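You operate a simulated robot arm through the tools that you are given. There is no shell and no other tool.

The job below is to be done with a simulated robot arm. You get a single attempt, and the scene is never put back.

TASK
Empty the slopped yellow cup into the sink and wipe the bench dry with the cloth.
Fine: stand the cup on the drain tray and drop the cloth in the teal tub. No spill; the bath stays off. Set down upright: yellow cup.

The check looks at the end state, three seconds after you hand in, the way a careful person would. Anything else that was tipped, shoved, dropped, spilled or broken makes it a failure. Flat cloth is picked up by pressing the open fingertips on it (5 to 10 N) and closing them slowly along it; thin cloth reads only 2 to 8 mm in the jaws.

THE ROBOT
A 7-joint arm with a two-finger parallel gripper, fixed in place. Base frame: the origin is at the foot of the arm, x ahead of it, y to its left, z up. Units: mm, rad, N and s.
With the tool pointing down near the work surface it reaches from about 340 to 760 mm from the base axis. Its first joint turns from -2.007 to 2.007 rad. Payload 3.91 kg.
The tool frame sits at the grasp point between the pads (the TCP): z along the fingers, y along the line on which they close. The tips reach 30 mm beyond it. Largest opening 110 mm; finger width 20, thickness 10; the body of the gripper, 48 by 112 mm, starts 55 mm behind the TCP.
Orientation is told as [roll, pitch, yaw] about the base's x, y, z axes, in that order, counted from this pose: with the fingers straight down and closing along the base's y, the tool's x points along the base's -x, its y along +y and its z along -z.

THE INTERFACE
- The arm moves only by the tool apply_moves. Its argument "targets" is a list of rows, each a list of 3 entries, a list of its own where there are three numbers: the shift along the tool's x, y, z in units of 250 mm (1.0 is 250 mm), then the turn, a rotation vector about the tool's x, y, z in units of 180 degrees (1.0 is 180 degrees), then the finger opening in mm, from 0 to 110. In form: [[[tx, ty, tz], [ax, ay, az], hand], ...]. A call has 1 to 20 rows; each row is the pose to reach, as a shift and turn from the pose commanded when the call began, along the tool's axes at that moment. A call with a number of a shift or a turn outside -1 to 1 is refused whole. Rows are played at 5 a second. More than 50 mm and 0.15 rad between two rows, or a gripper value outside its range, and nothing of the call is played. A pose out of reach is approached as far as the arm can. The call stops where the force on the tool passes 90 N (or 10 N more than at its start, if that is more) or the arm is blocked; 0.2 s more then pass. The fingers move at their own pace (about 108 mm/s each) and stop on an object; they squeeze with about 37 N. The grip force told is the motor's: it shows also when the fingers shut on nothing. Time passes only in rows, and 0.2 s behind the last, so rows that repeat a pose let the fingers close. The reply holds the time, the measured pose of the TCP, the force on the tool along the base axes, the opening and the grip force, in the units named above and with some noise, with the torque about the TCP (base axes, N m) and any sound that the robot's microphone picked up, and new pictures: "show" is both (left out), scene, wrist or none.
- Cameras (640 x 400 px; columns grow to the right, rows downward): "scene" is fixed at [48, 498.1, 1521.6]; the picture's right is [-0.34, -0.94, 0.00], its down [-0.63, 0.23, -0.74] and it looks along [0.70, -0.26, -0.67] (base axes); focal length 353 px, centre (320, 200). "wrist" rides on the gripper at [72, 17, -103] in the tool frame; the picture's right is [-0.23, 0.97, 0.00], its down [-0.76, -0.18, -0.62] and it looks along [-0.61, -0.14, 0.78] (tool axes); focal length 222 px, centre (320, 200). There is no depth. A picture from a camera that has moved, and an enlarged one, comes with that camera's place and axes in the base frame and with its lens.
- move_column(by): slides the trunk up (or, below 0, down) by that many mm; the arm rides with it, the base frame stays. It gives what a move gives, with no picture.
- inspect(camera, box): a new picture of the part [left, top, right, bottom] of that camera's present view, enlarged. It takes no simulated time.
- finish_job(): hands the job in; it is judged then, once.

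Nothing tells you positions but the pictures and the camera data. Unless the task says otherwise, let go and move clear before handing in.

The tools are called after ">>>" as name(argument=value, ...) on one line, values as JSON. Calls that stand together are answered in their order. apply_moves: Moves the arm, as the interface text tells. Its arguments: {"type":"object","properties":{"targets":{"type":"array"},"show":{"type":"string","enum":["both","scene","wrist","none"]}},"required":["targets"]} The other tools are called the same way: move_column (by) slides the trunk up or down; inspect (camera, box) takes an enlarged picture of a part of a camera's view; finish_job () hands the job in.

At the start:

```text
t: 0.0
position: [638.9, 129.6, 1125.6]
tool_rot: [0.001, -0.001, 0.001]
ft_force: [0.0, -0.7, -0.5]
wrist_torque: [-0.03, -0.03, -0.01]
gripper_width: 109.9
grip_force: 0.0
trunk travel left (down, up): [-725.0, 265.0]
```

scene: 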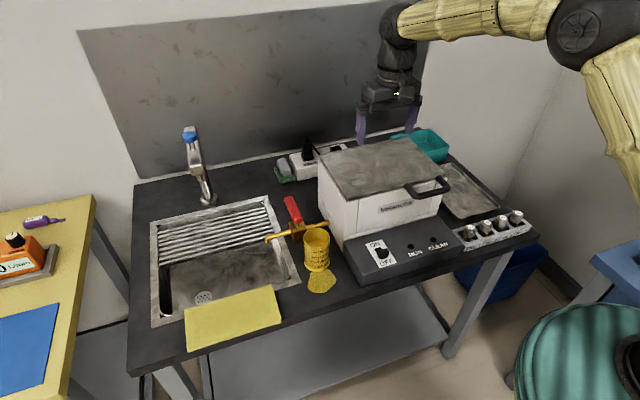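
wrist: 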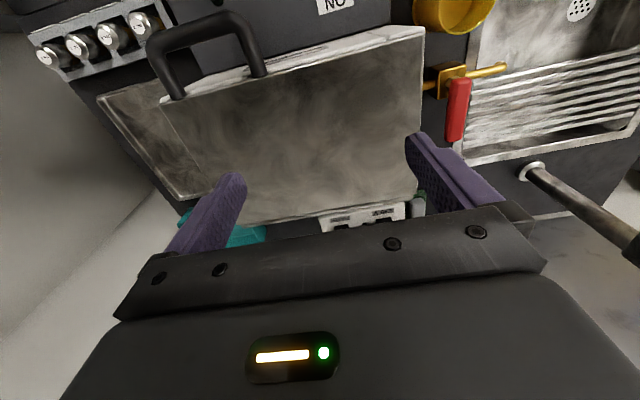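

I see a bench with a sink on the left, a yellow cup with a puddle beside it, a yellow cloth at the front edge of the sink, a bath appliance with a lid in the middle, and a teal tub at the back right. I'll look closer before moving.

>>> inspect(camera="scene", box=[240, 180, 380, 310])

>>> inspect(camera="scene", box=[120, 120, 320, 370])

>>> inspect(camera="scene", box=[260, 110, 540, 290])

>>> inspect(camera="wrist", box=[0, 0, 640, 250])

```text
3.08 times, centred on (310, 245) of scene
camera zoom: at [48.0, 498.1, 1521.6], right [-0.34, -0.94, 0.0], down [-0.63, 0.23, -0.74], along [0.7, -0.26, -0.67], focal length 1087 px, centre (351, 62)
```

zoom: 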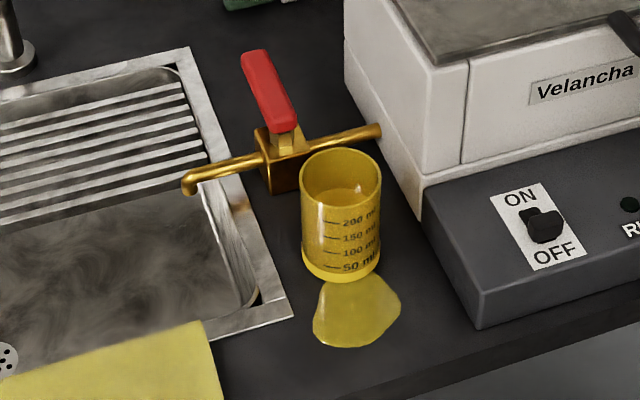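

```text
1.60 times, centred on (220, 245) of scene
camera zoom: at [48.0, 498.1, 1521.6], right [-0.34, -0.94, 0.0], down [-0.63, 0.23, -0.74], along [0.7, -0.26, -0.67], focal length 565 px, centre (480, 128)
```

zoom: 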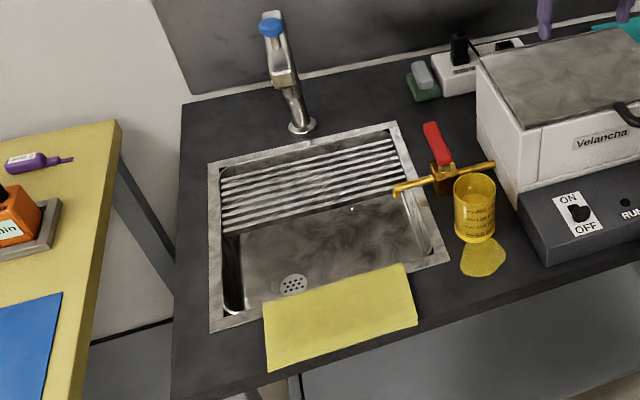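

```text
2.22 times, centred on (400, 200) of scene
camera zoom: at [48.0, 498.1, 1521.6], right [-0.34, -0.94, 0.0], down [-0.63, 0.23, -0.74], along [0.7, -0.26, -0.67], focal length 785 px, centre (142, 200)
```

zoom: 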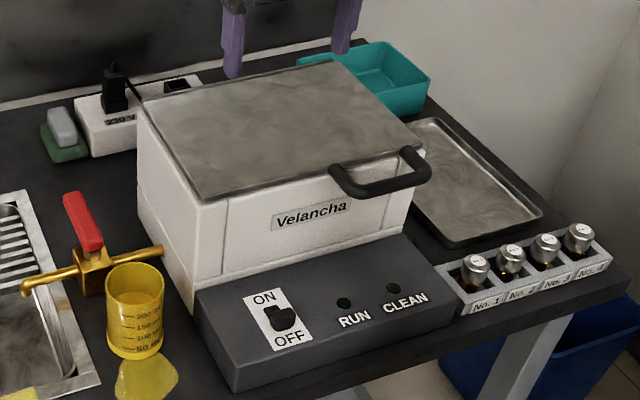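

```text
1.00 times, centred on (320, 125) of wrist (not enlarged: the box is as wide or as high as the picture)
camera zoom: at [567.4, 145.2, 1230.1], right [0.23, 0.97, 0.0], down [0.76, -0.18, 0.62], along [0.61, -0.14, -0.78], focal length 222 px, centre (320, 275)
```

zoom: 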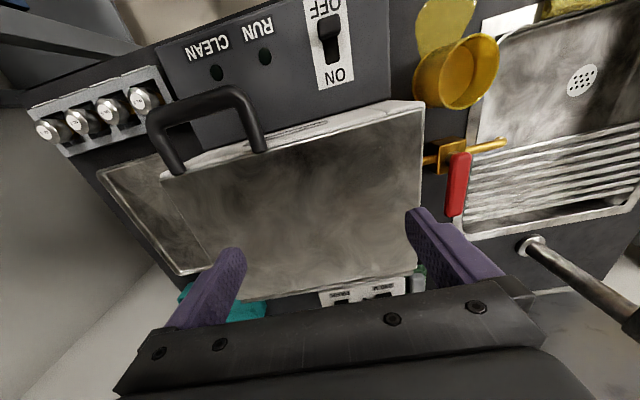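

The bench surface is at z≈800. The cup is near (580, 308), the puddle near (523, 316), the cloth around x 453–556 and y 433–636, and the teal tub near (908, -180). Two things could be the drain tray, so I'll zoom in on both before choosing.

>>> inspect(camera="scene", box=[420, 140, 540, 255])

>>> inspect(camera="scene", box=[140, 180, 310, 330])

>>> inspect(camera="wrist", box=[400, 0, 640, 240])

>>> inspect(camera="wrist", box=[20, 20, 280, 250])

```text
3.48 times, centred on (480, 198) of scene
camera zoom: at [48.0, 498.1, 1521.6], right [-0.34, -0.94, 0.0], down [-0.63, 0.23, -0.74], along [0.7, -0.26, -0.67], focal length 1228 px, centre (-236, 209)
```

zoom: 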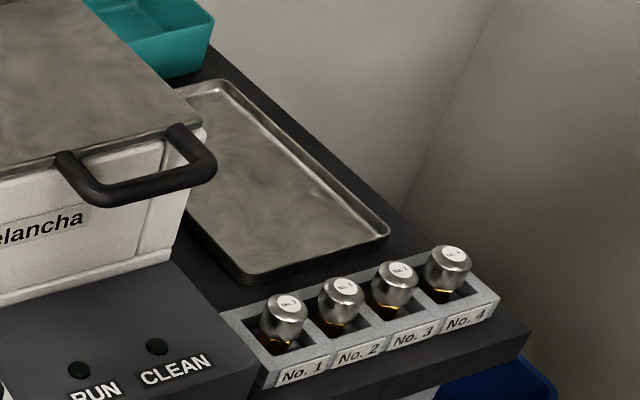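

```text
2.67 times, centred on (225, 255) of scene
camera zoom: at [48.0, 498.1, 1521.6], right [-0.34, -0.94, 0.0], down [-0.63, 0.23, -0.74], along [0.7, -0.26, -0.67], focal length 942 px, centre (573, 53)
```

zoom: 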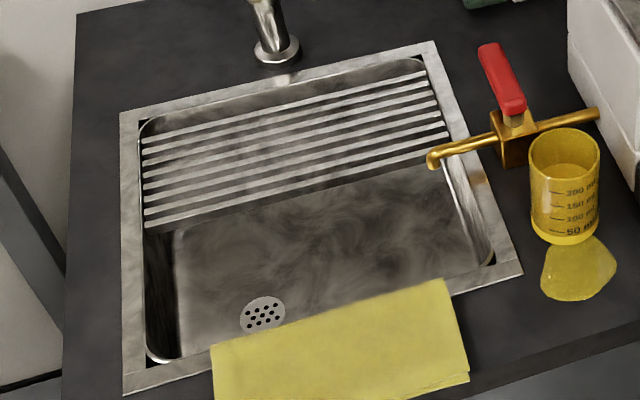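

```text
1.67 times, centred on (520, 120) of wrist
camera zoom: at [567.4, 145.2, 1230.1], right [0.23, 0.97, 0.0], down [0.76, -0.18, 0.62], along [0.61, -0.14, -0.78], focal length 370 px, centre (-13, 333)
```

zoom: 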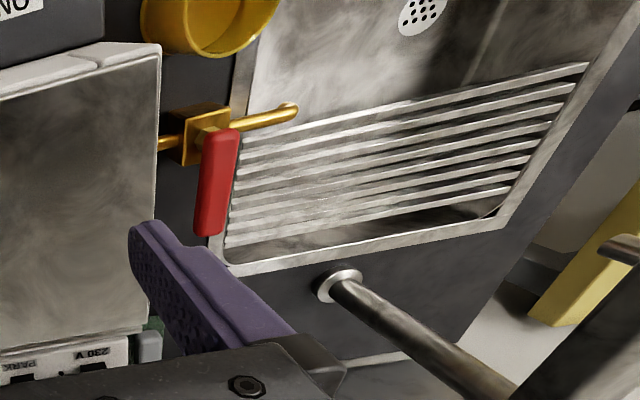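

```text
1.74 times, centred on (150, 135) of wrist
camera zoom: at [567.4, 145.2, 1230.1], right [0.23, 0.97, 0.0], down [0.76, -0.18, 0.62], along [0.61, -0.14, -0.78], focal length 386 px, centre (616, 313)
```

zoom: 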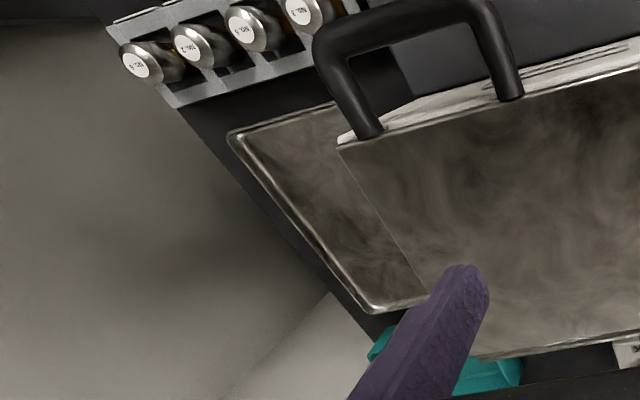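

The ribbed bars belong to the sink. The separate rimmed metal tray right of the bath, near (697, -195), is the one I take as the drain tray. The bath's brass valve and its switch must not be touched. Next I'll move high above the cup, well clear of everything, to refine its position.

>>> apply_moves(targets=[[[0.04, 0.12, 0.05], [0, 0, 0], 110], [[0.08, 0.25, 0.1], [0, 0, 0], 110], [[0.12, 0.38, 0.15], [0, 0, 0], 110], [[0.16, 0.5, 0.2], [0, 0, 0], 110], [[0.2, 0.6, 0.25], [0, 0, 0], 110], [[0.232, 0.7, 0.3], [0, 0, 0], 110], [[0.232, 0.712, 0.35], [0, 0, 0], 110], [[0.232, 0.712, 0.35], [0, 0, 0], 110]], show="both")

```text
t: 1.8
position: [580.7, 309.3, 1037.7]
tool_rot: [-0.001, 0.001, -0.001]
ft_force: [0.1, 0.0, 0.5]
wrist_torque: [0.02, 0.0, 0.0]
gripper_width: 110.0
grip_force: 0.0
trunk travel left (down, up): [-725.0, 265.0]
camera wrist: at [509.3, 323.7, 1142.5], right [0.23, 0.97, 0.0], down [0.76, -0.18, 0.62], along [0.61, -0.14, -0.78], focal length 222 px, centre (320, 200)
```

scene: 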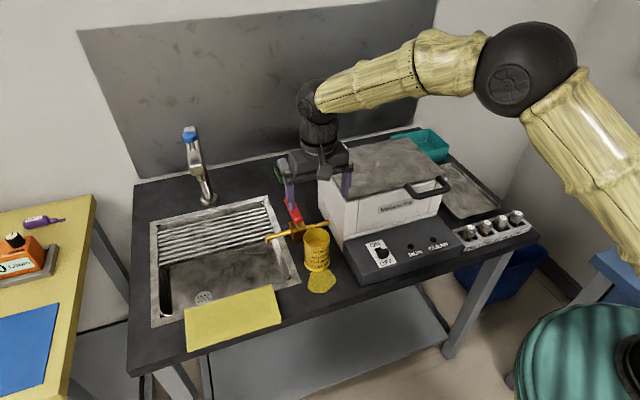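
wrist: 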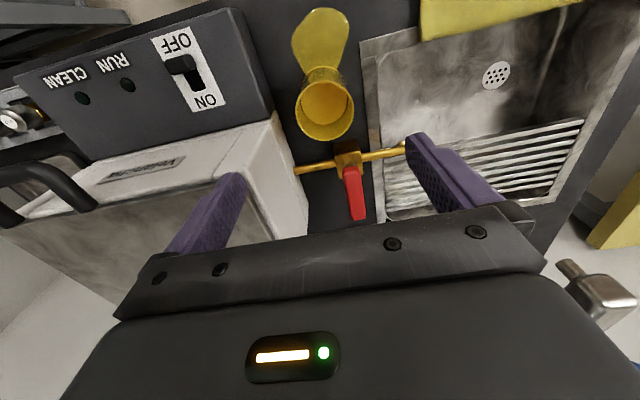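

>>> inspect(camera="wrist", box=[260, 0, 420, 230])

>>> inspect(camera="scene", box=[270, 200, 370, 300])

```text
1.74 times, centred on (340, 115) of wrist
camera zoom: at [509.3, 323.7, 1142.5], right [0.23, 0.97, 0.0], down [0.76, -0.18, 0.62], along [0.61, -0.14, -0.78], focal length 386 px, centre (285, 348)
```

zoom: 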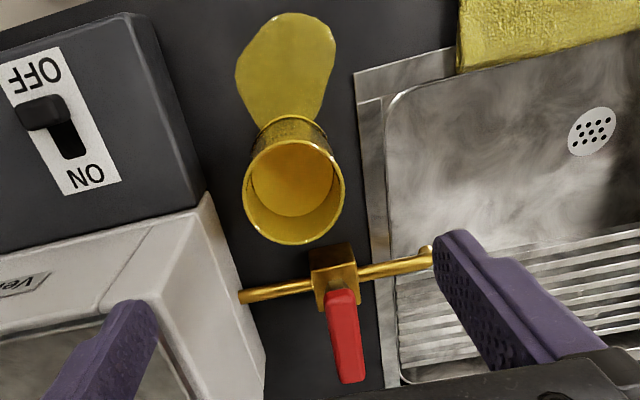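

```text
4.00 times, centred on (320, 250) of scene
camera zoom: at [48.0, 498.1, 1521.6], right [-0.34, -0.94, 0.0], down [-0.63, 0.23, -0.74], along [0.7, -0.26, -0.67], focal length 1412 px, centre (320, 0)
```

zoom: 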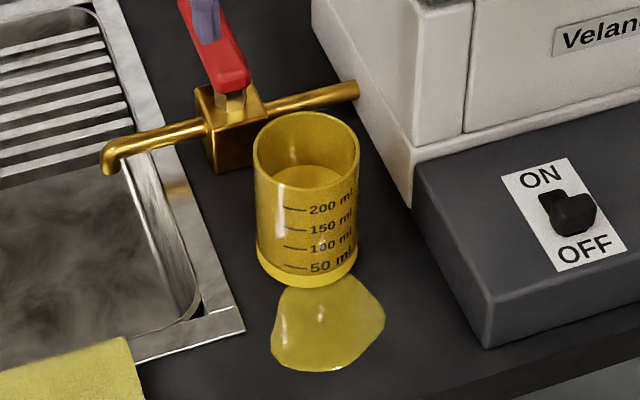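

The cup rim is centred near (585, 309, 889) and is about 65 mm across. The liquid sits about 30 mm below the rim, and the valve is well behind it. I'll descend with open fingers around the upper part of the cup.

>>> apply_moves(targets=[[[-0.017, 0, 0.12], [0, 0, 0], 110], [[-0.017, 0, 0.24], [0, 0, 0], 110], [[-0.017, 0, 0.36], [0, 0, 0], 110], [[-0.017, 0, 0.46], [0, 0, 0], 110], [[-0.017, 0, 0.56], [0, 0, 0], 110], [[-0.017, 0, 0.62], [0, 0, 0], 110], [[-0.017, 0, 0.66], [0, 0, 0], 110], [[-0.017, 0, 0.68], [0, 0, 0], 110], [[-0.017, 0, 0.68], [0, 0, 0], 110]], show="both")

```text
t: 2.6
position: [587.2, 309.2, 977.0]
tool_rot: [0.013, -0.037, 0.001]
ft_force: [-22.3, -7.2, 45.3]
wrist_torque: [-3.15, -0.03, -1.62]
gripper_width: 109.8
grip_force: 0.0
trunk travel left (down, up): [-725.0, 265.0]
stopped in row 4: the force on the tool passed its limit at 111 N (the readings are from after the stop); the commanded pose is now the measured one
camera wrist: at [512.7, 323.5, 1077.2], right [0.23, 0.97, 0.02], down [0.74, -0.18, 0.65], along [0.64, -0.13, -0.76], focal length 222 px, centre (320, 200)
```

scene: 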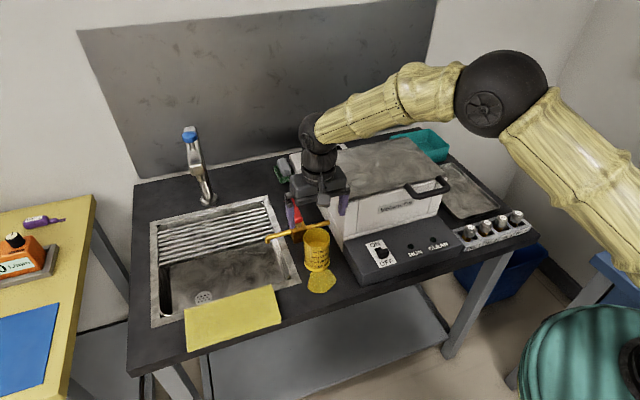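
wrist: 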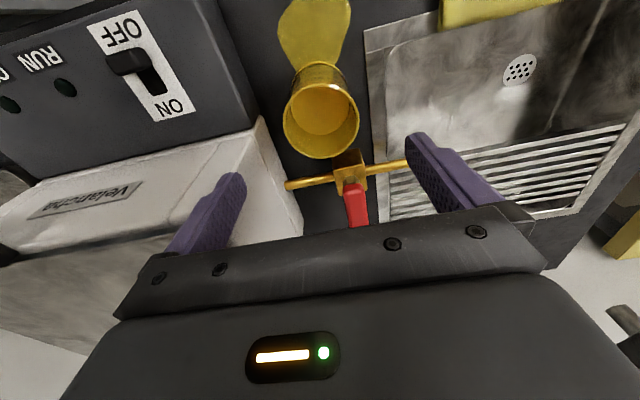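

The descent stopped on contact. The torque puts the touch at the right-hand (-y) fingertip, near (600, 244, 945), so the bath corner reaches further out than I estimated. I'll look closely before moving off.

>>> inspect(camera="wrist", box=[100, 80, 420, 280])

>>> inspect(camera="scene", box=[270, 130, 470, 290])

```text
2.00 times, centred on (260, 180) of wrist
camera zoom: at [512.7, 323.5, 1077.2], right [0.23, 0.97, 0.02], down [0.74, -0.18, 0.65], along [0.64, -0.13, -0.76], focal length 444 px, centre (440, 240)
```

zoom: 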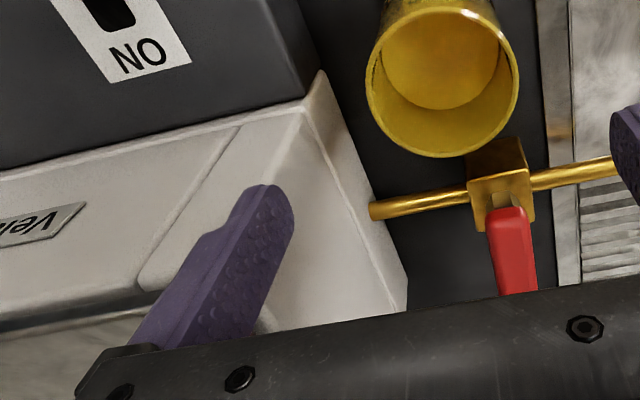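

```text
2.50 times, centred on (370, 210) of scene
camera zoom: at [48.0, 498.1, 1521.6], right [-0.34, -0.94, 0.0], down [-0.63, 0.23, -0.74], along [0.7, -0.26, -0.67], focal length 883 px, centre (195, 175)
```

zoom: 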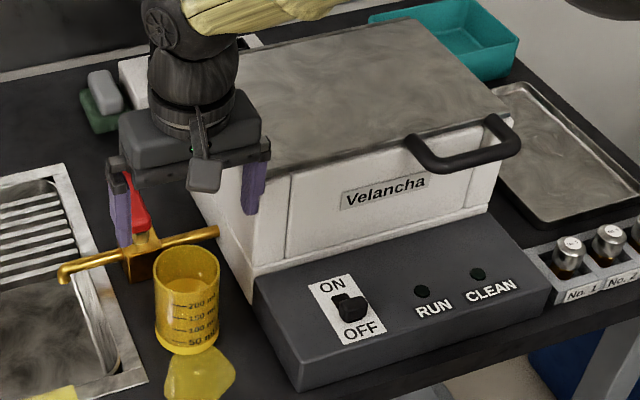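

From the force and torque, the outer finger step touched the bath lid's front-left corner, near (582, 238, 988). The bath does not look shifted. I'll back straight up, level the tool, and narrow the opening so the fingers pass clear of the lid.

>>> apply_moves(targets=[[[0.0, 0.01, -0.08], [0.002, 0.006, 0], 110], [[0.0, 0.015, -0.18], [0.004, 0.0118, 0], 110], [[0.0, 0.015, -0.28], [0.004, 0.0118, 0], 100], [[0.0, 0.015, -0.28], [0.004, 0.0118, 0], 88], [[0.0, 0.015, -0.28], [0.004, 0.0118, 0], 88]], show="both")

```text
t: 3.8
position: [591.0, 314.1, 1036.6]
tool_rot: [-0.002, 0.007, 0.003]
ft_force: [-0.3, 0.8, -0.4]
wrist_torque: [-0.04, -0.03, -0.01]
gripper_width: 87.9
grip_force: 0.1
trunk travel left (down, up): [-725.0, 265.0]
camera wrist: at [520.1, 329.9, 1140.9], right [0.22, 0.97, 0.0], down [0.77, -0.17, 0.62], along [0.6, -0.14, -0.79], focal length 222 px, centre (320, 200)
```

scene: 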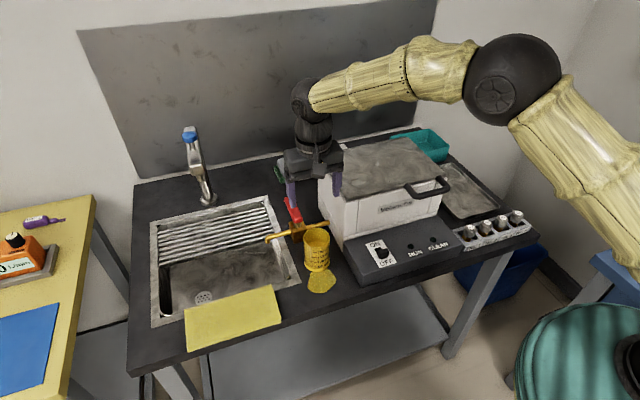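
wrist: 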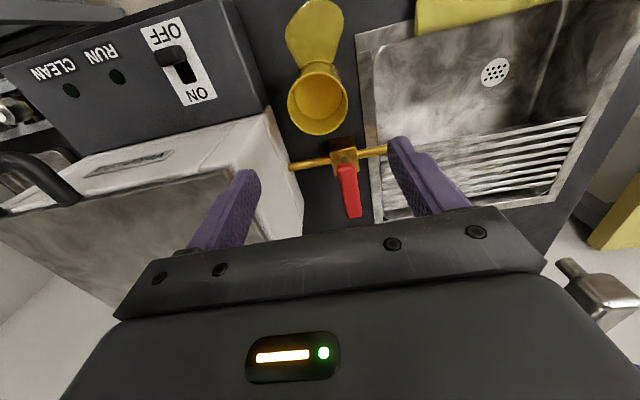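

The arm is clear and level again with an 88 mm opening. I'll verify the cup rim and the bath lid before the second descent.

>>> inspect(camera="wrist", box=[220, 40, 420, 200])

>>> inspect(camera="scene", box=[260, 120, 460, 290])

```text
2.50 times, centred on (320, 120) of wrist
camera zoom: at [520.1, 329.9, 1140.9], right [0.22, 0.97, 0.0], down [0.77, -0.17, 0.62], along [0.6, -0.14, -0.79], focal length 555 px, centre (320, 400)
```

zoom: 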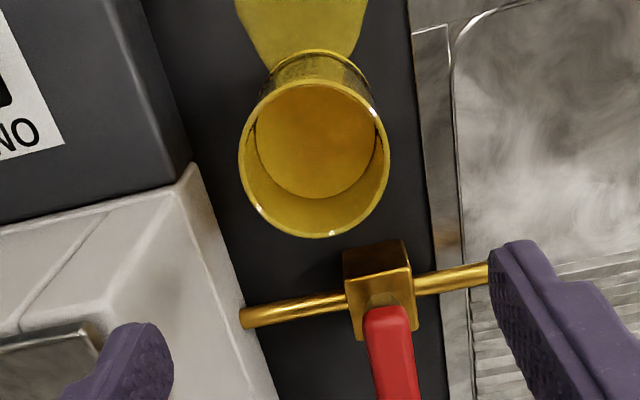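

```text
2.35 times, centred on (360, 205) of scene
camera zoom: at [48.0, 498.1, 1521.6], right [-0.34, -0.94, 0.0], down [-0.63, 0.23, -0.74], along [0.7, -0.26, -0.67], focal length 831 px, centre (226, 188)
```

zoom: 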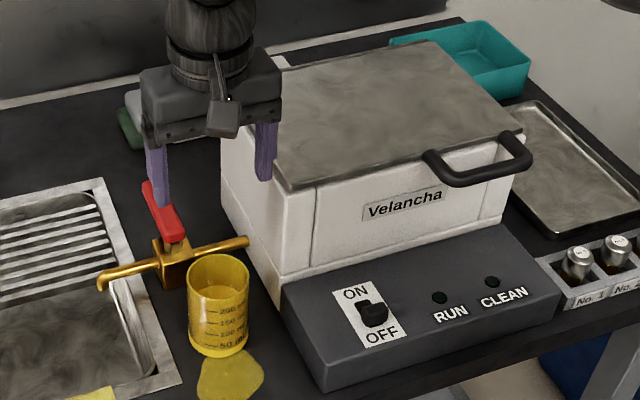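

The cup is confirmed at about (584, 310), but the bath's left face at y≈245 is too close for a finger coming down on that side. I'll turn the gripper about 45° so that finger comes down in front of the bath corner.

>>> apply_moves(targets=[[[0.005, -0.003, 0], [0, 0, 0.04], 92], [[0.01, -0.006, 0], [0, 0, 0.08], 92], [[0.015, -0.009, 0], [0, 0, 0.12], 92], [[0.02, -0.012, 0], [0, 0, 0.16], 92], [[0.026, -0.016, 0], [0, 0, 0.2], 92], [[0.026, -0.016, 0], [0, 0, 0.235], 92], [[0.026, -0.016, 0], [0, 0, 0.25], 92], [[0.026, -0.016, 0], [0, 0, 0.25], 92]], show="both")

```text
t: 5.6
position: [584.8, 308.7, 1035.9]
tool_rot: [-0.007, 0.001, -0.782]
ft_force: [-1.4, -0.8, -0.5]
wrist_torque: [-0.01, 0.01, 0.02]
gripper_width: 92.2
grip_force: 0.1
trunk travel left (down, up): [-725.0, 265.0]
camera wrist: at [546.6, 371.9, 1140.5], right [0.85, 0.53, -0.01], down [0.42, -0.66, 0.62], along [0.33, -0.53, -0.78], focal length 222 px, centre (320, 200)
```

scene: 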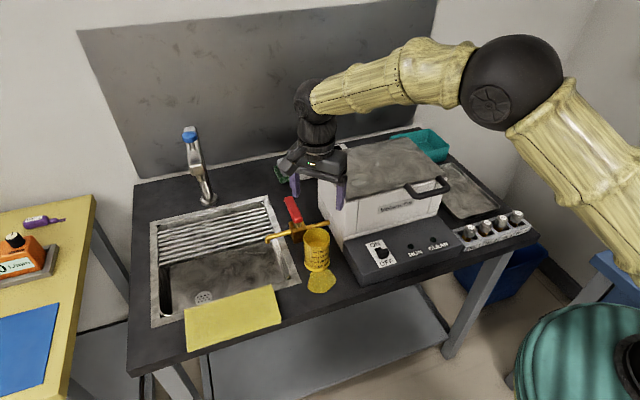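
wrist: 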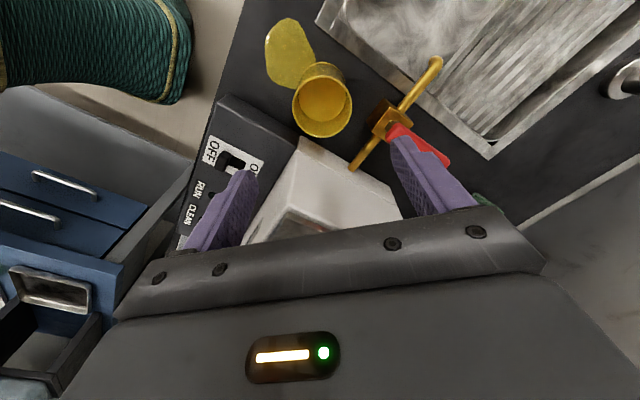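

The cup lines up with the tool axis to within about 2 mm, and this orientation clears both the bath corner and the valve. I'll descend now in small steps.

>>> apply_moves(targets=[[[0.004, 0.008, 0.08], [0, 0, 0], 92], [[0.004, 0.008, 0.16], [0, 0, 0], 92], [[0.004, 0.008, 0.24], [0, 0, 0], 92], [[0.004, 0.008, 0.32], [0, 0, 0], 92], [[0.004, 0.008, 0.4], [0, 0, 0], 92], [[0.004, 0.008, 0.46], [0, 0, 0], 92], [[0.004, 0.008, 0.46], [0, 0, 0], 92]], show="both")

```text
t: 7.2
position: [584.9, 311.0, 920.6]
tool_rot: [-0.007, 0.004, -0.783]
ft_force: [-0.7, 0.0, 0.1]
wrist_torque: [0.01, 0.04, -0.01]
gripper_width: 92.1
grip_force: 0.1
trunk travel left (down, up): [-725.0, 265.0]
camera wrist: at [546.3, 373.4, 1025.5], right [0.85, 0.53, -0.01], down [0.42, -0.66, 0.62], along [0.33, -0.53, -0.78], focal length 222 px, centre (320, 200)
```

scene: 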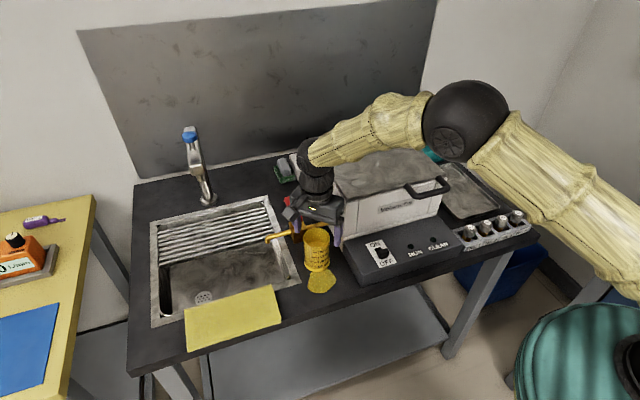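
wrist: 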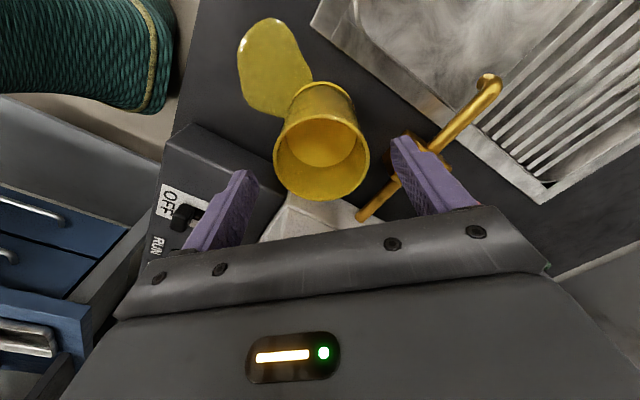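

The cup is centred between the fingers with clearance all round. I'll finish the descent and then close gently on the upper half of the cup.

>>> apply_moves(targets=[[[0, 0, 0.07], [0, 0, 0], 92], [[0, 0, 0.14], [0, 0, 0], 92], [[0, 0, 0.18], [0, 0, 0], 92], [[0, 0, 0.206], [0, 0, 0], 92], [[0, 0, 0.206], [0, 0, 0], 92]], show="both")

```text
t: 8.4
position: [584.3, 311.4, 869.7]
tool_rot: [-0.006, 0.003, -0.783]
ft_force: [-0.4, 0.1, 0.0]
wrist_torque: [0.01, 0.03, 0.02]
gripper_width: 92.0
grip_force: 0.0
trunk travel left (down, up): [-725.0, 265.0]
camera wrist: at [545.7, 373.1, 973.7], right [0.85, 0.53, -0.01], down [0.42, -0.66, 0.62], along [0.33, -0.53, -0.78], focal length 222 px, centre (320, 200)
```

scene: 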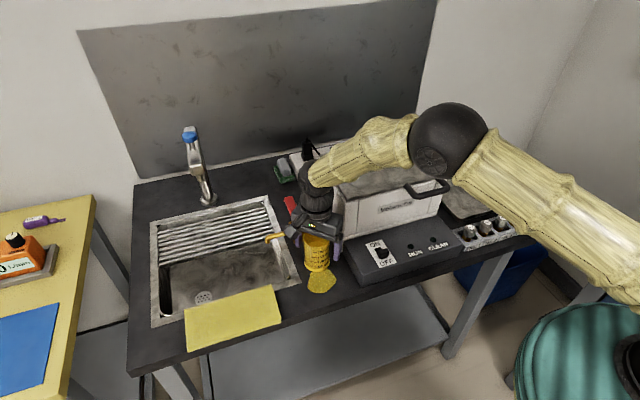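
wrist: 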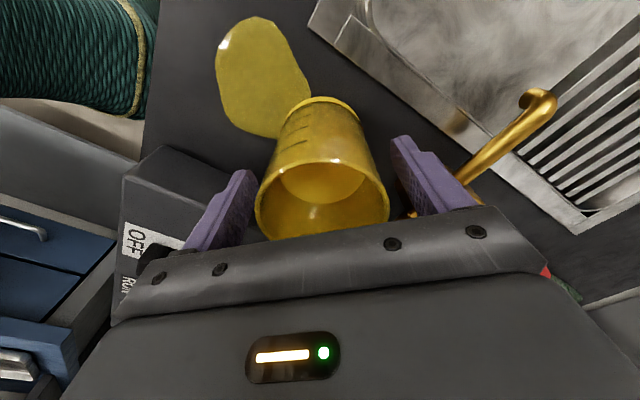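

The fingers straddle the cup evenly. I'll close slowly now.

>>> apply_moves(targets=[[[0, 0, 0], [0, 0, 0], 84], [[0, 0, 0], [0, 0, 0], 77], [[0, 0, 0], [0, 0, 0], 72], [[0, 0, 0], [0, 0, 0], 68], [[0, 0, 0], [0, 0, 0], 64], [[0, 0, 0], [0, 0, 0], 60], [[0, 0, 0], [0, 0, 0], 56], [[0, 0, 0], [0, 0, 0], 52], [[0, 0, 0], [0, 0, 0], 50]], show="both")

```text
t: 10.4
position: [584.7, 312.1, 870.8]
tool_rot: [-0.005, 0.003, -0.782]
ft_force: [0.7, 0.2, 1.0]
wrist_torque: [0.18, -0.14, -0.02]
gripper_width: 63.4
grip_force: 37.1
trunk travel left (down, up): [-725.0, 265.0]
camera wrist: at [545.7, 373.2, 974.0], right [0.85, 0.53, -0.01], down [0.42, -0.66, 0.62], along [0.33, -0.53, -0.78], focal length 222 px, centre (320, 200)
```

scene: 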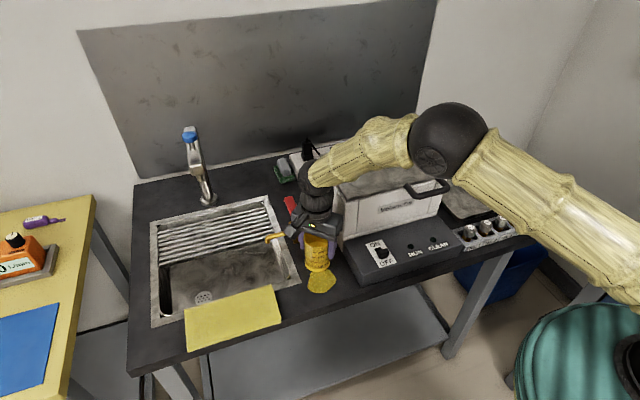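
wrist: 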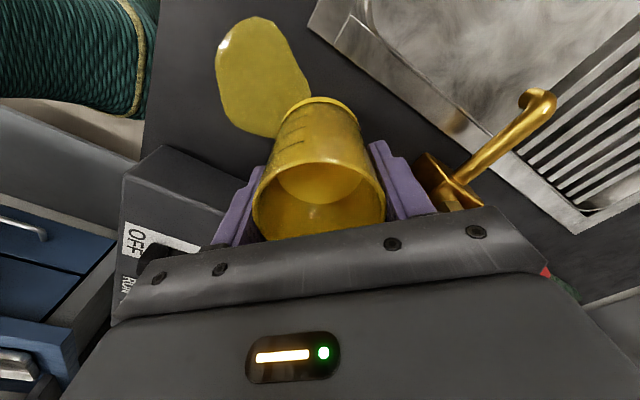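

The cup is held at 63 mm with a 37 N grip. I'll lift it straight up with gentle acceleration so it doesn't slosh.

>>> apply_moves(targets=[[[0, 0, -0.008], [0, 0, 0], 50], [[0, 0, -0.028], [0, 0, 0], 50], [[0, 0, -0.06], [0, 0, 0], 50], [[0, 0, -0.1], [0, 0, 0], 50], [[0, 0, -0.15], [0, 0, 0], 50], [[0, 0, -0.205], [0, 0, 0], 50], [[0, 0, -0.26], [0, 0, 0], 50], [[0, 0, -0.315], [0, 0, 0], 50], [[0, 0, -0.37], [0, 0, 0], 50], [[0, 0, -0.425], [0, 0, 0], 50], [[0, 0, -0.475], [0, 0, 0], 50], [[0, 0, -0.515], [0, 0, 0], 50], [[0, 0, -0.545], [0, 0, 0], 50], [[0, 0, -0.56], [0, 0, 0], 50], [[0, 0, -0.56], [0, 0, 0], 50]], show="both")

```text
t: 13.6
position: [585.4, 311.5, 1010.1]
tool_rot: [-0.007, 0.003, -0.781]
ft_force: [0.2, -0.3, -1.6]
wrist_torque: [0.0, 0.01, 0.02]
gripper_width: 63.6
grip_force: 37.0
trunk travel left (down, up): [-725.0, 265.0]
camera wrist: at [547.1, 374.0, 1114.1], right [0.85, 0.53, -0.01], down [0.42, -0.66, 0.62], along [0.33, -0.53, -0.78], focal length 222 px, centre (320, 200)
```

scene: 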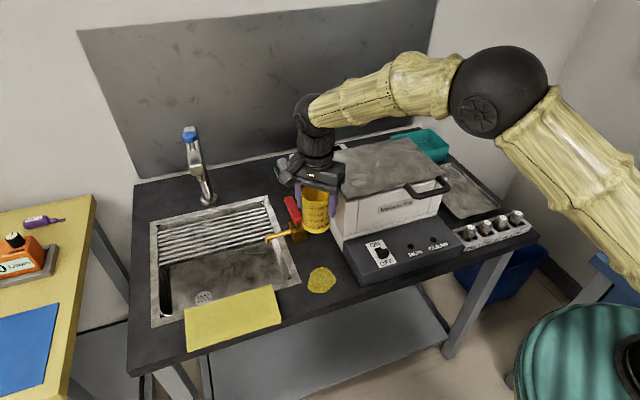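
wrist: 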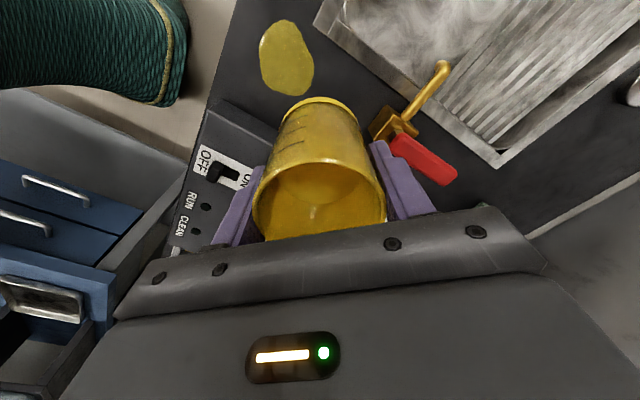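

The cup lifted cleanly and the puddle left behind is a single blob around (520, 316). Now I'll carry the cup level to above the sink's front right area, turning the wrist back to face radially outward.

>>> apply_moves(targets=[[[0.0047, 0.0076, 0], [0, 0, -0.0089], 50], [[0.0164, 0.0265, 0], [0, 0, -0.0311], 50], [[0.0328, 0.053, 0], [0, 0, -0.0622], 50], [[0.0516, 0.0833, 0], [0, 0, -0.0977], 50], [[0.0727, 0.1173, 0], [0, 0, -0.1376], 50], [[0.0938, 0.1514, 0], [0, 0, -0.1776], 50], [[0.1173, 0.1893, 0], [0, 0, -0.222], 50], [[0.1407, 0.2271, 0], [0, 0, -0.2664], 50], [[0.1618, 0.2612, 0], [0, 0, -0.3064], 50], [[0.1829, 0.2952, 0], [0, 0, -0.3463], 50], [[0.2017, 0.3255, 0], [0, 0, -0.3818], 50], [[0.2181, 0.352, 0], [0, 0, -0.4129], 50], [[0.2298, 0.3709, 0], [0, 0, -0.4351], 50], [[0.2345, 0.3785, 0], [0, 0, -0.444], 50], [[0.2345, 0.3785, 0], [0, 0, -0.444], 50]], show="both")

```text
t: 16.8
position: [609.9, 420.3, 1009.4]
tool_rot: [0.001, 0.006, 0.614]
ft_force: [-0.3, 0.5, -1.9]
wrist_torque: [0.01, 0.0, -0.03]
gripper_width: 63.1
grip_force: 36.3
trunk travel left (down, up): [-725.0, 265.0]
camera wrist: at [542.4, 391.7, 1114.0], right [-0.38, 0.93, 0.0], down [0.73, 0.3, 0.62], along [0.57, 0.23, -0.79], focal length 222 px, centre (320, 200)
```

scene: 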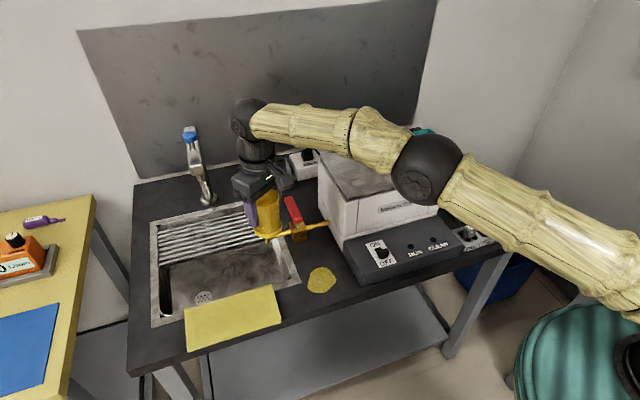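
wrist: 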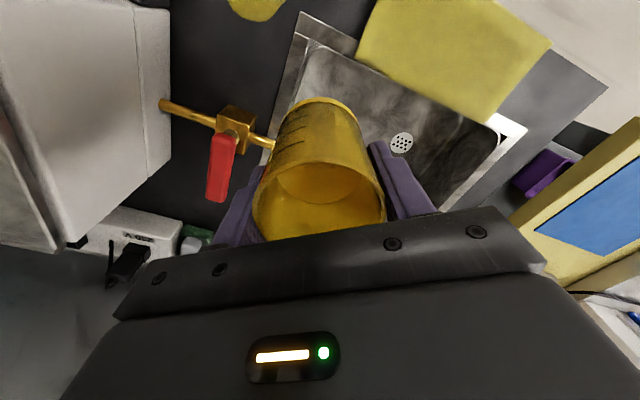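

The cup is level above the sink at (610, 420). I'll move outward and down while pitching the fingers forward to about 38°, just short of pouring, and check the rim is over the basin.

>>> apply_moves(targets=[[[-0.021, 0, 0.015], [0, -0.0111, 0], 50], [[-0.053, 0, 0.0375], [0, -0.0278, 0], 50], [[-0.085, 0, 0.06], [0, -0.0444, 0], 50], [[-0.127, 0, 0.09], [0, -0.0667, 0], 50], [[-0.168, 0, 0.12], [0, -0.0889, 0], 50], [[-0.208, 0, 0.148], [0, -0.1111, 0], 50], [[-0.248, 0, 0.177], [0, -0.1333, 0], 50], [[-0.286, 0, 0.205], [0, -0.1556, 0], 50], [[-0.316, 0, 0.228], [0, -0.1722, 0], 50], [[-0.34, 0, 0.245], [0, -0.186, 0], 50], [[-0.353, 0, 0.256], [0, -0.1944, 0], 50], [[-0.353, 0, 0.256], [0, -0.1944, 0], 50]], show="both")

```text
t: 19.4
position: [680.9, 470.0, 943.8]
tool_rot: [0.003, -0.605, 0.612]
ft_force: [0.0, 0.7, -0.8]
wrist_torque: [-0.01, 0.03, -0.02]
gripper_width: 63.6
grip_force: 37.2
trunk travel left (down, up): [-725.0, 265.0]
camera wrist: at [575.9, 415.4, 989.1], right [-0.41, 0.9, 0.13], down [0.33, 0.01, 0.94], along [0.85, 0.43, -0.3], focal length 222 px, centre (320, 200)
```

scene: 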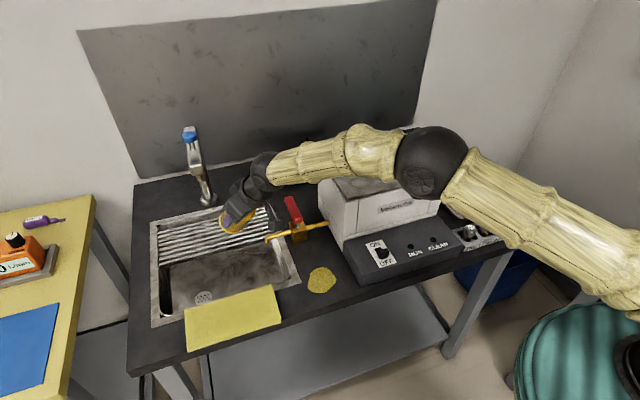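
wrist: 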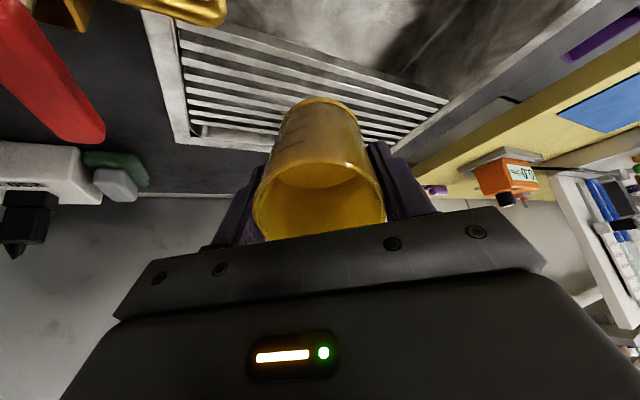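

The cup is tilted about 35°, with its low rim over the basin near (650, 449). I'll pour slowly, keeping the rim lip fixed over the basin.

>>> apply_moves(targets=[[[-0.0038, 0, 0.0148], [0, -0.0128, 0], 50], [[-0.0069, 0, 0.03], [0, -0.0239, 0], 50], [[-0.0098, 0, 0.0457], [0, -0.035, 0], 50], [[-0.0118, 0, 0.0553], [0, -0.0461, 0], 50], [[-0.0115, 0, 0.0537], [0, -0.0572, 0], 50], [[-0.0129, 0, 0.0488], [0, -0.0683, 0], 50], [[-0.0145, 0, 0.0436], [0, -0.0794, 0], 50], [[-0.016, 0, 0.0388], [0, -0.0906, 0], 50], [[-0.017, 0, 0.0337], [0, -0.1017, 0], 50], [[-0.018, 0, 0.0286], [0, -0.1128, 0], 50], [[-0.0192, 0, 0.0235], [0, -0.1239, 0], 50], [[-0.0197, 0, 0.0185], [0, -0.135, 0], 50], [[-0.0202, 0, 0.013], [0, -0.1461, 0], 50], [[-0.0204, 0, 0.0078], [0, -0.1572, 0], 50], [[-0.0206, 0, 0.0026], [0, -0.1683, 0], 50], [[-0.0205, 0, -0.0023], [0, -0.1794, 0], 50], [[-0.0204, 0, -0.0078], [0, -0.1906, 0], 50], [[-0.02, 0, -0.0128], [0, -0.2017, 0], 50]], show="both")

```text
t: 23.2
position: [684.5, 471.9, 950.3]
tool_rot: [0.008, -1.238, 0.605]
ft_force: [0.1, 0.1, -0.9]
wrist_torque: [-0.03, 0.03, 0.05]
gripper_width: 63.4
grip_force: 37.2
trunk travel left (down, up): [-725.0, 265.0]
camera wrist: at [575.7, 415.1, 916.4], right [-0.5, 0.84, 0.22], down [-0.17, -0.34, 0.92], along [0.85, 0.42, 0.32], focal length 222 px, centre (320, 200)
```

scene: 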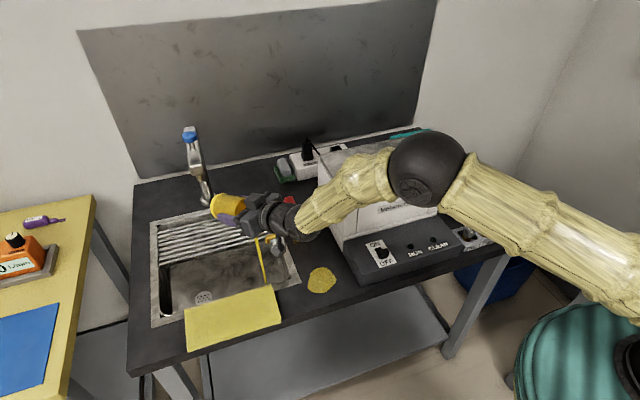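
wrist: 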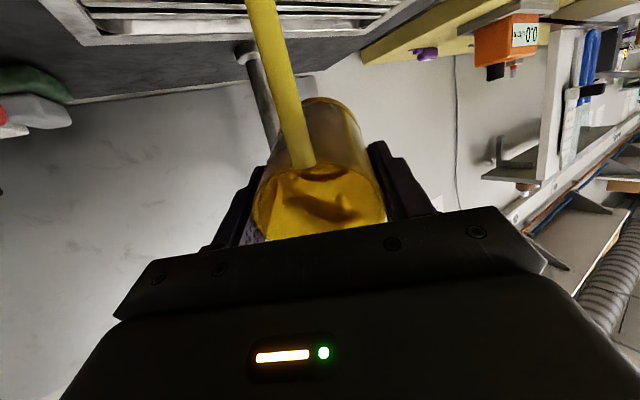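

Liquid is streaming out. I'll check where it lands.

>>> inspect(camera="scene", box=[190, 180, 340, 310])

```text
3.08 times, centred on (265, 245) of scene
camera zoom: at [48.0, 498.1, 1521.6], right [-0.34, -0.94, 0.0], down [-0.63, 0.23, -0.74], along [0.7, -0.26, -0.67], focal length 1087 px, centre (489, 62)
```

zoom: 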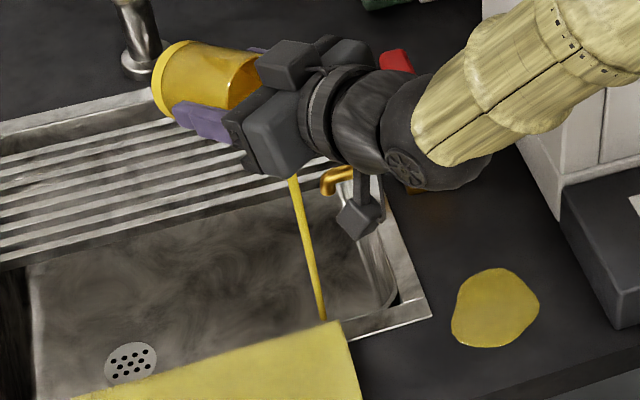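

The stream falls cleanly into the basin near (650, 438). I'll keep tilting past horizontal to about 115° and dwell there to drain it.

>>> apply_moves(targets=[[[-0.0026, 0, -0.0047], [0, -0.0117, 0], 50], [[-0.01, 0, -0.0128], [0, -0.0283, 0], 50], [[-0.0171, 0, -0.0216], [0, -0.045, 0], 50], [[-0.0236, 0, -0.0298], [0, -0.0617, 0], 50], [[-0.0298, 0, -0.0387], [0, -0.0783, 0], 50], [[-0.0356, 0, -0.0474], [0, -0.095, 0], 50], [[-0.041, 0, -0.0565], [0, -0.1117, 0], 50], [[-0.0459, 0, -0.0654], [0, -0.1283, 0], 50], [[-0.0509, 0, -0.0743], [0, -0.145, 0], 50], [[-0.055, 0, -0.0834], [0, -0.1617, 0], 50], [[-0.0589, 0, -0.0928], [0, -0.1783, 0], 50], [[-0.0621, 0, -0.102], [0, -0.195, 0], 50], [[-0.0653, 0, -0.111], [0, -0.2117, 0], 50], [[-0.0677, 0, -0.12], [0, -0.2283, 0], 50], [[-0.0697, 0, -0.1287], [0, -0.245, 0], 50], [[-0.0697, 0, -0.1287], [0, -0.245, 0], 50], [[-0.0697, 0, -0.1287], [0, -0.245, 0], 50], [[-0.0697, 0, -0.1287], [0, -0.245, 0], 50]], show="both")

>>> inspect(camera="scene", box=[190, 180, 340, 310])

```text
t: 27.0
position: [664.0, 458.6, 977.5]
tool_rot: [3.136, -1.136, -2.523]
ft_force: [0.0, -0.1, -0.5]
wrist_torque: [0.01, 0.03, -0.01]
gripper_width: 63.1
grip_force: 37.2
trunk travel left (down, up): [-725.0, 265.0]
camera wrist: at [602.6, 434.6, 868.6], right [-0.64, 0.74, 0.21], down [-0.62, -0.66, 0.43], along [0.45, 0.14, 0.88], focal length 222 px, centre (320, 200)
```

scene: 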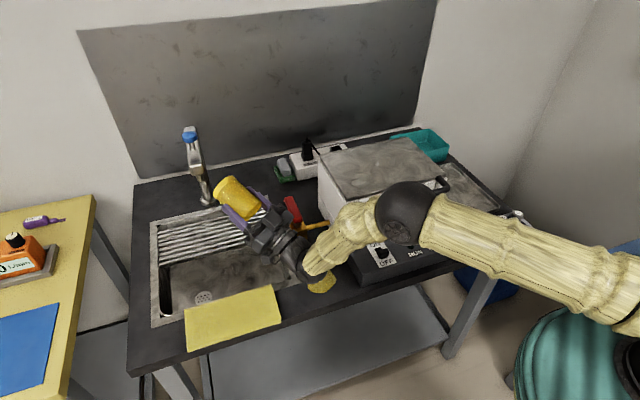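
wrist: 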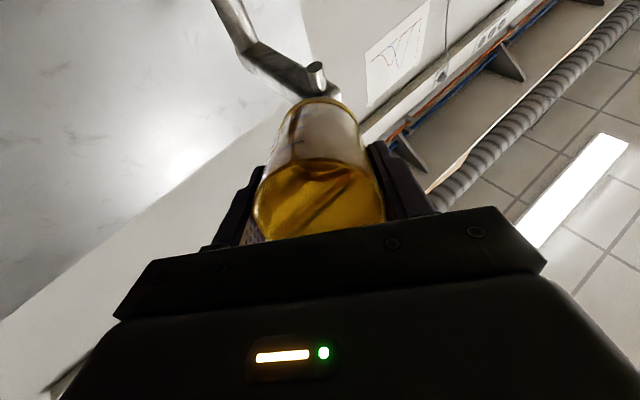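

```text
3.08 times, centred on (265, 245) of scene
camera zoom: at [48.0, 498.1, 1521.6], right [-0.34, -0.94, 0.0], down [-0.63, 0.23, -0.74], along [0.7, -0.26, -0.67], focal length 1087 px, centre (489, 62)
```

zoom: 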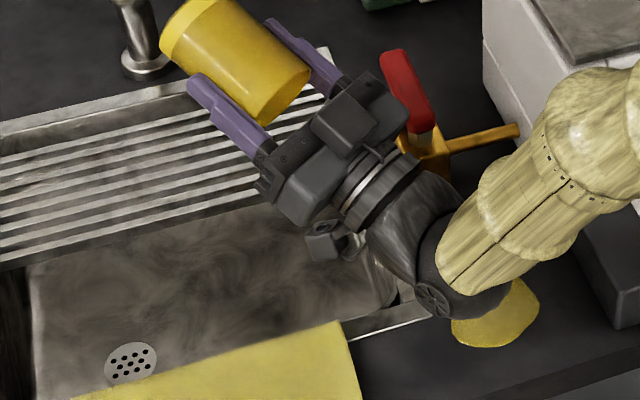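

The cup is past horizontal, the stream has stopped, and the measured load has dropped. I'll reverse the motion to bring the cup upright over the sink.

>>> apply_moves(targets=[[[0.0119, 0, 0.0209], [0, 0.0389, 0], 50], [[0.0256, 0, 0.041], [0, 0.0778, 0], 50], [[0.0377, 0, 0.0575], [0, 0.1167, 0], 50], [[0.048, 0, 0.0703], [0, 0.1556, 0], 50], [[0.0567, 0, 0.0795], [0, 0.1944, 0], 50], [[0.0638, 0, 0.085], [0, 0.2333, 0], 50], [[0.0654, 0, 0.0887], [0, 0.2722, 0], 50], [[0.0618, 0, 0.0904], [0, 0.3111, 0], 50], [[0.0492, 0, 0.0918], [0, 0.35, 0], 50], [[0.0313, 0, 0.0913], [0, 0.3889, 0], 50], [[0.0031, 0, 0.078], [0, 0.4278, 0], 50], [[-0.0319, 0, 0.0501], [0, 0.4667, 0], 50], [[-0.0702, 0, 0.015], [0, 0.5056, 0], 50], [[-0.1153, 0, -0.0347], [0, 0.5444, 0], 50], [[-0.1638, 0, -0.0916], [0, 0.5833, 0], 50], [[-0.2089, 0, -0.1412], [0, 0.6167, 0], 50], [[-0.2363, 0, -0.1814], [0, 0.6383, 0], 50], [[-0.2363, 0, -0.1814], [0, 0.6383, 0], 50]], show="both")

```text
t: 30.8
position: [609.2, 418.5, 1011.9]
tool_rot: [0.003, 0.002, 0.615]
ft_force: [1.3, -0.8, -0.6]
wrist_torque: [0.0, 0.01, -0.01]
gripper_width: 63.2
grip_force: 37.1
trunk travel left (down, up): [-725.0, 265.0]
camera wrist: at [541.2, 390.1, 1115.9], right [-0.38, 0.93, 0.0], down [0.73, 0.29, 0.62], along [0.58, 0.24, -0.78], focal length 222 px, centre (320, 200)
```

scene: 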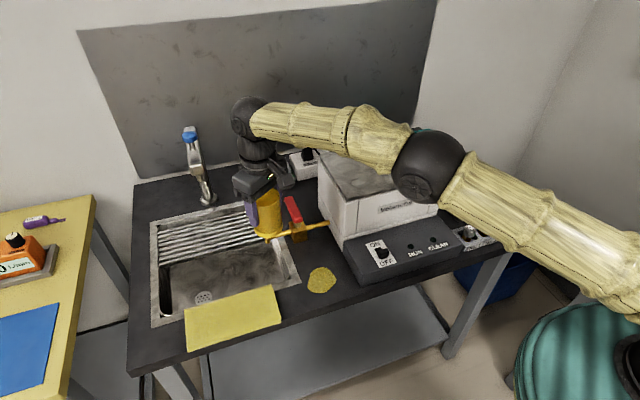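
wrist: 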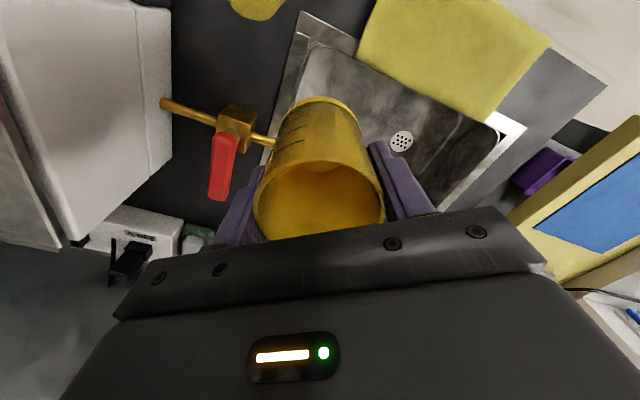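

The cup is upright again over the sink. I'll check that it is empty.

>>> inspect(camera="wrist", box=[220, 80, 420, 250])

>>> inspect(camera="scene", box=[230, 170, 350, 310])

```text
2.35 times, centred on (320, 165) of wrist
camera zoom: at [541.2, 390.1, 1115.9], right [-0.38, 0.93, 0.0], down [0.73, 0.29, 0.62], along [0.58, 0.24, -0.78], focal length 523 px, centre (320, 282)
```

zoom: 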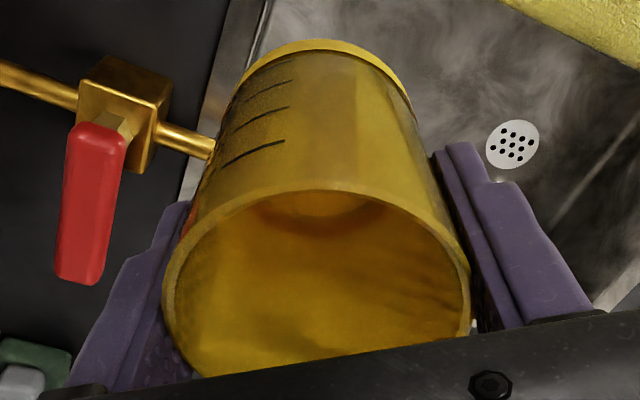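

```text
2.86 times, centred on (290, 240) of scene
camera zoom: at [48.0, 498.1, 1521.6], right [-0.34, -0.94, 0.0], down [-0.63, 0.23, -0.74], along [0.7, -0.26, -0.67], focal length 1009 px, centre (406, 86)
```

zoom: 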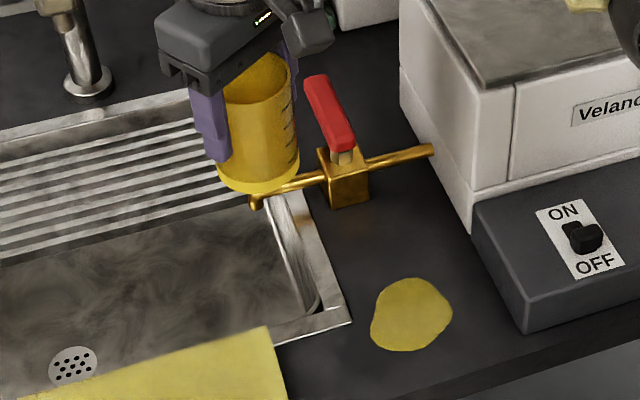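

The cup is empty and the puddle is still one blob near (526, 315). To carry the cup over the bath to the drain tray I'll raise the trunk, then swing across high above the lid.

>>> move_column(by=130)

```text
t: 32.4
position: [610.7, 420.0, 1141.1]
tool_rot: [0.0, 0.0, 0.613]
ft_force: [-0.4, -0.3, -0.1]
wrist_torque: [-0.01, -0.03, -0.01]
gripper_width: 63.1
grip_force: 37.0
trunk travel left (down, up): [-855.0, 135.0]
```

>>> apply_moves(targets=[[[0.006, -0.05, 0], [0, 0, 0.005], 50], [[0.013, -0.13, 0], [0, 0, 0.014], 50], [[0.026, -0.23, 0], [0, 0, 0.025], 50], [[0.039, -0.333, 0], [0, 0, 0.036], 50], [[0.07, -0.48, 0], [0, 0, 0.0527], 50], [[0.105, -0.632, 0], [0, 0, 0.0694], 50], [[0.153, -0.777, 0], [0, 0, 0.086], 50], [[0.202, -0.923, 0], [0, 0, 0.1028], 50]], show="scene")

```text
t: 34.2
position: [701.4, 200.5, 1141.4]
tool_rot: [0.005, -0.002, 0.292]
ft_force: [0.6, 0.4, -1.0]
wrist_torque: [-0.01, 0.01, -0.01]
gripper_width: 63.0
grip_force: 36.6
trunk travel left (down, up): [-855.0, 135.0]
```

scene: 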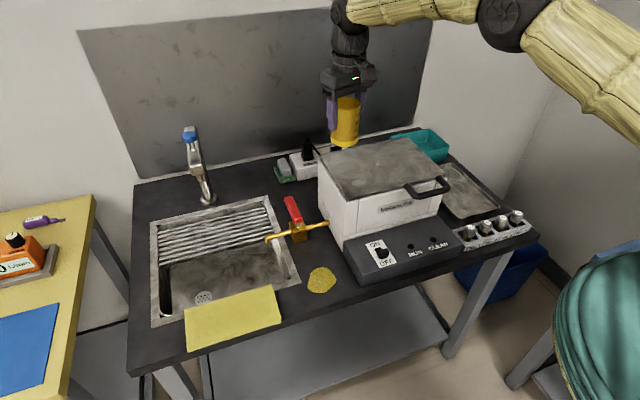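

>>> apply_moves(targets=[[[0.018, -0.15, 0], [0, 0, 0.0167], 50], [[0.0376, -0.3, 0], [0, 0, 0.0333], 50], [[0.069, -0.45, 0], [0, 0, 0.05], 50], [[0.1008, -0.597, 0], [0, 0, 0.0667], 50], [[0.147, -0.74, 0], [0, 0, 0.0833], 50], [[0.194, -0.884, 0], [0, 0, 0.1], 50]], show="scene")

```text
t: 35.6
position: [717.6, -25.9, 1141.1]
tool_rot: [0.002, 0.001, -0.024]
ft_force: [0.1, 0.5, -0.2]
wrist_torque: [0.03, 0.02, -0.01]
gripper_width: 63.0
grip_force: 36.6
trunk travel left (down, up): [-855.0, 135.0]
```

scene: 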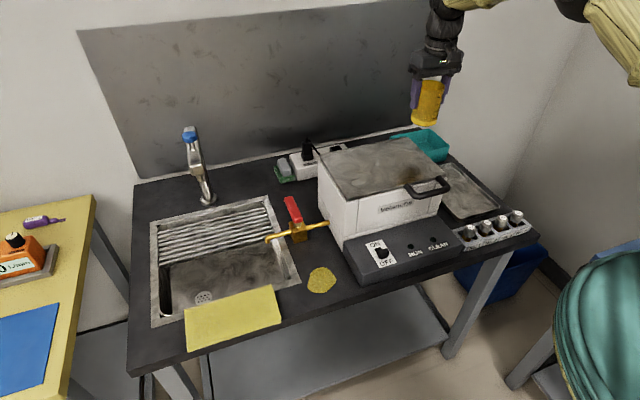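

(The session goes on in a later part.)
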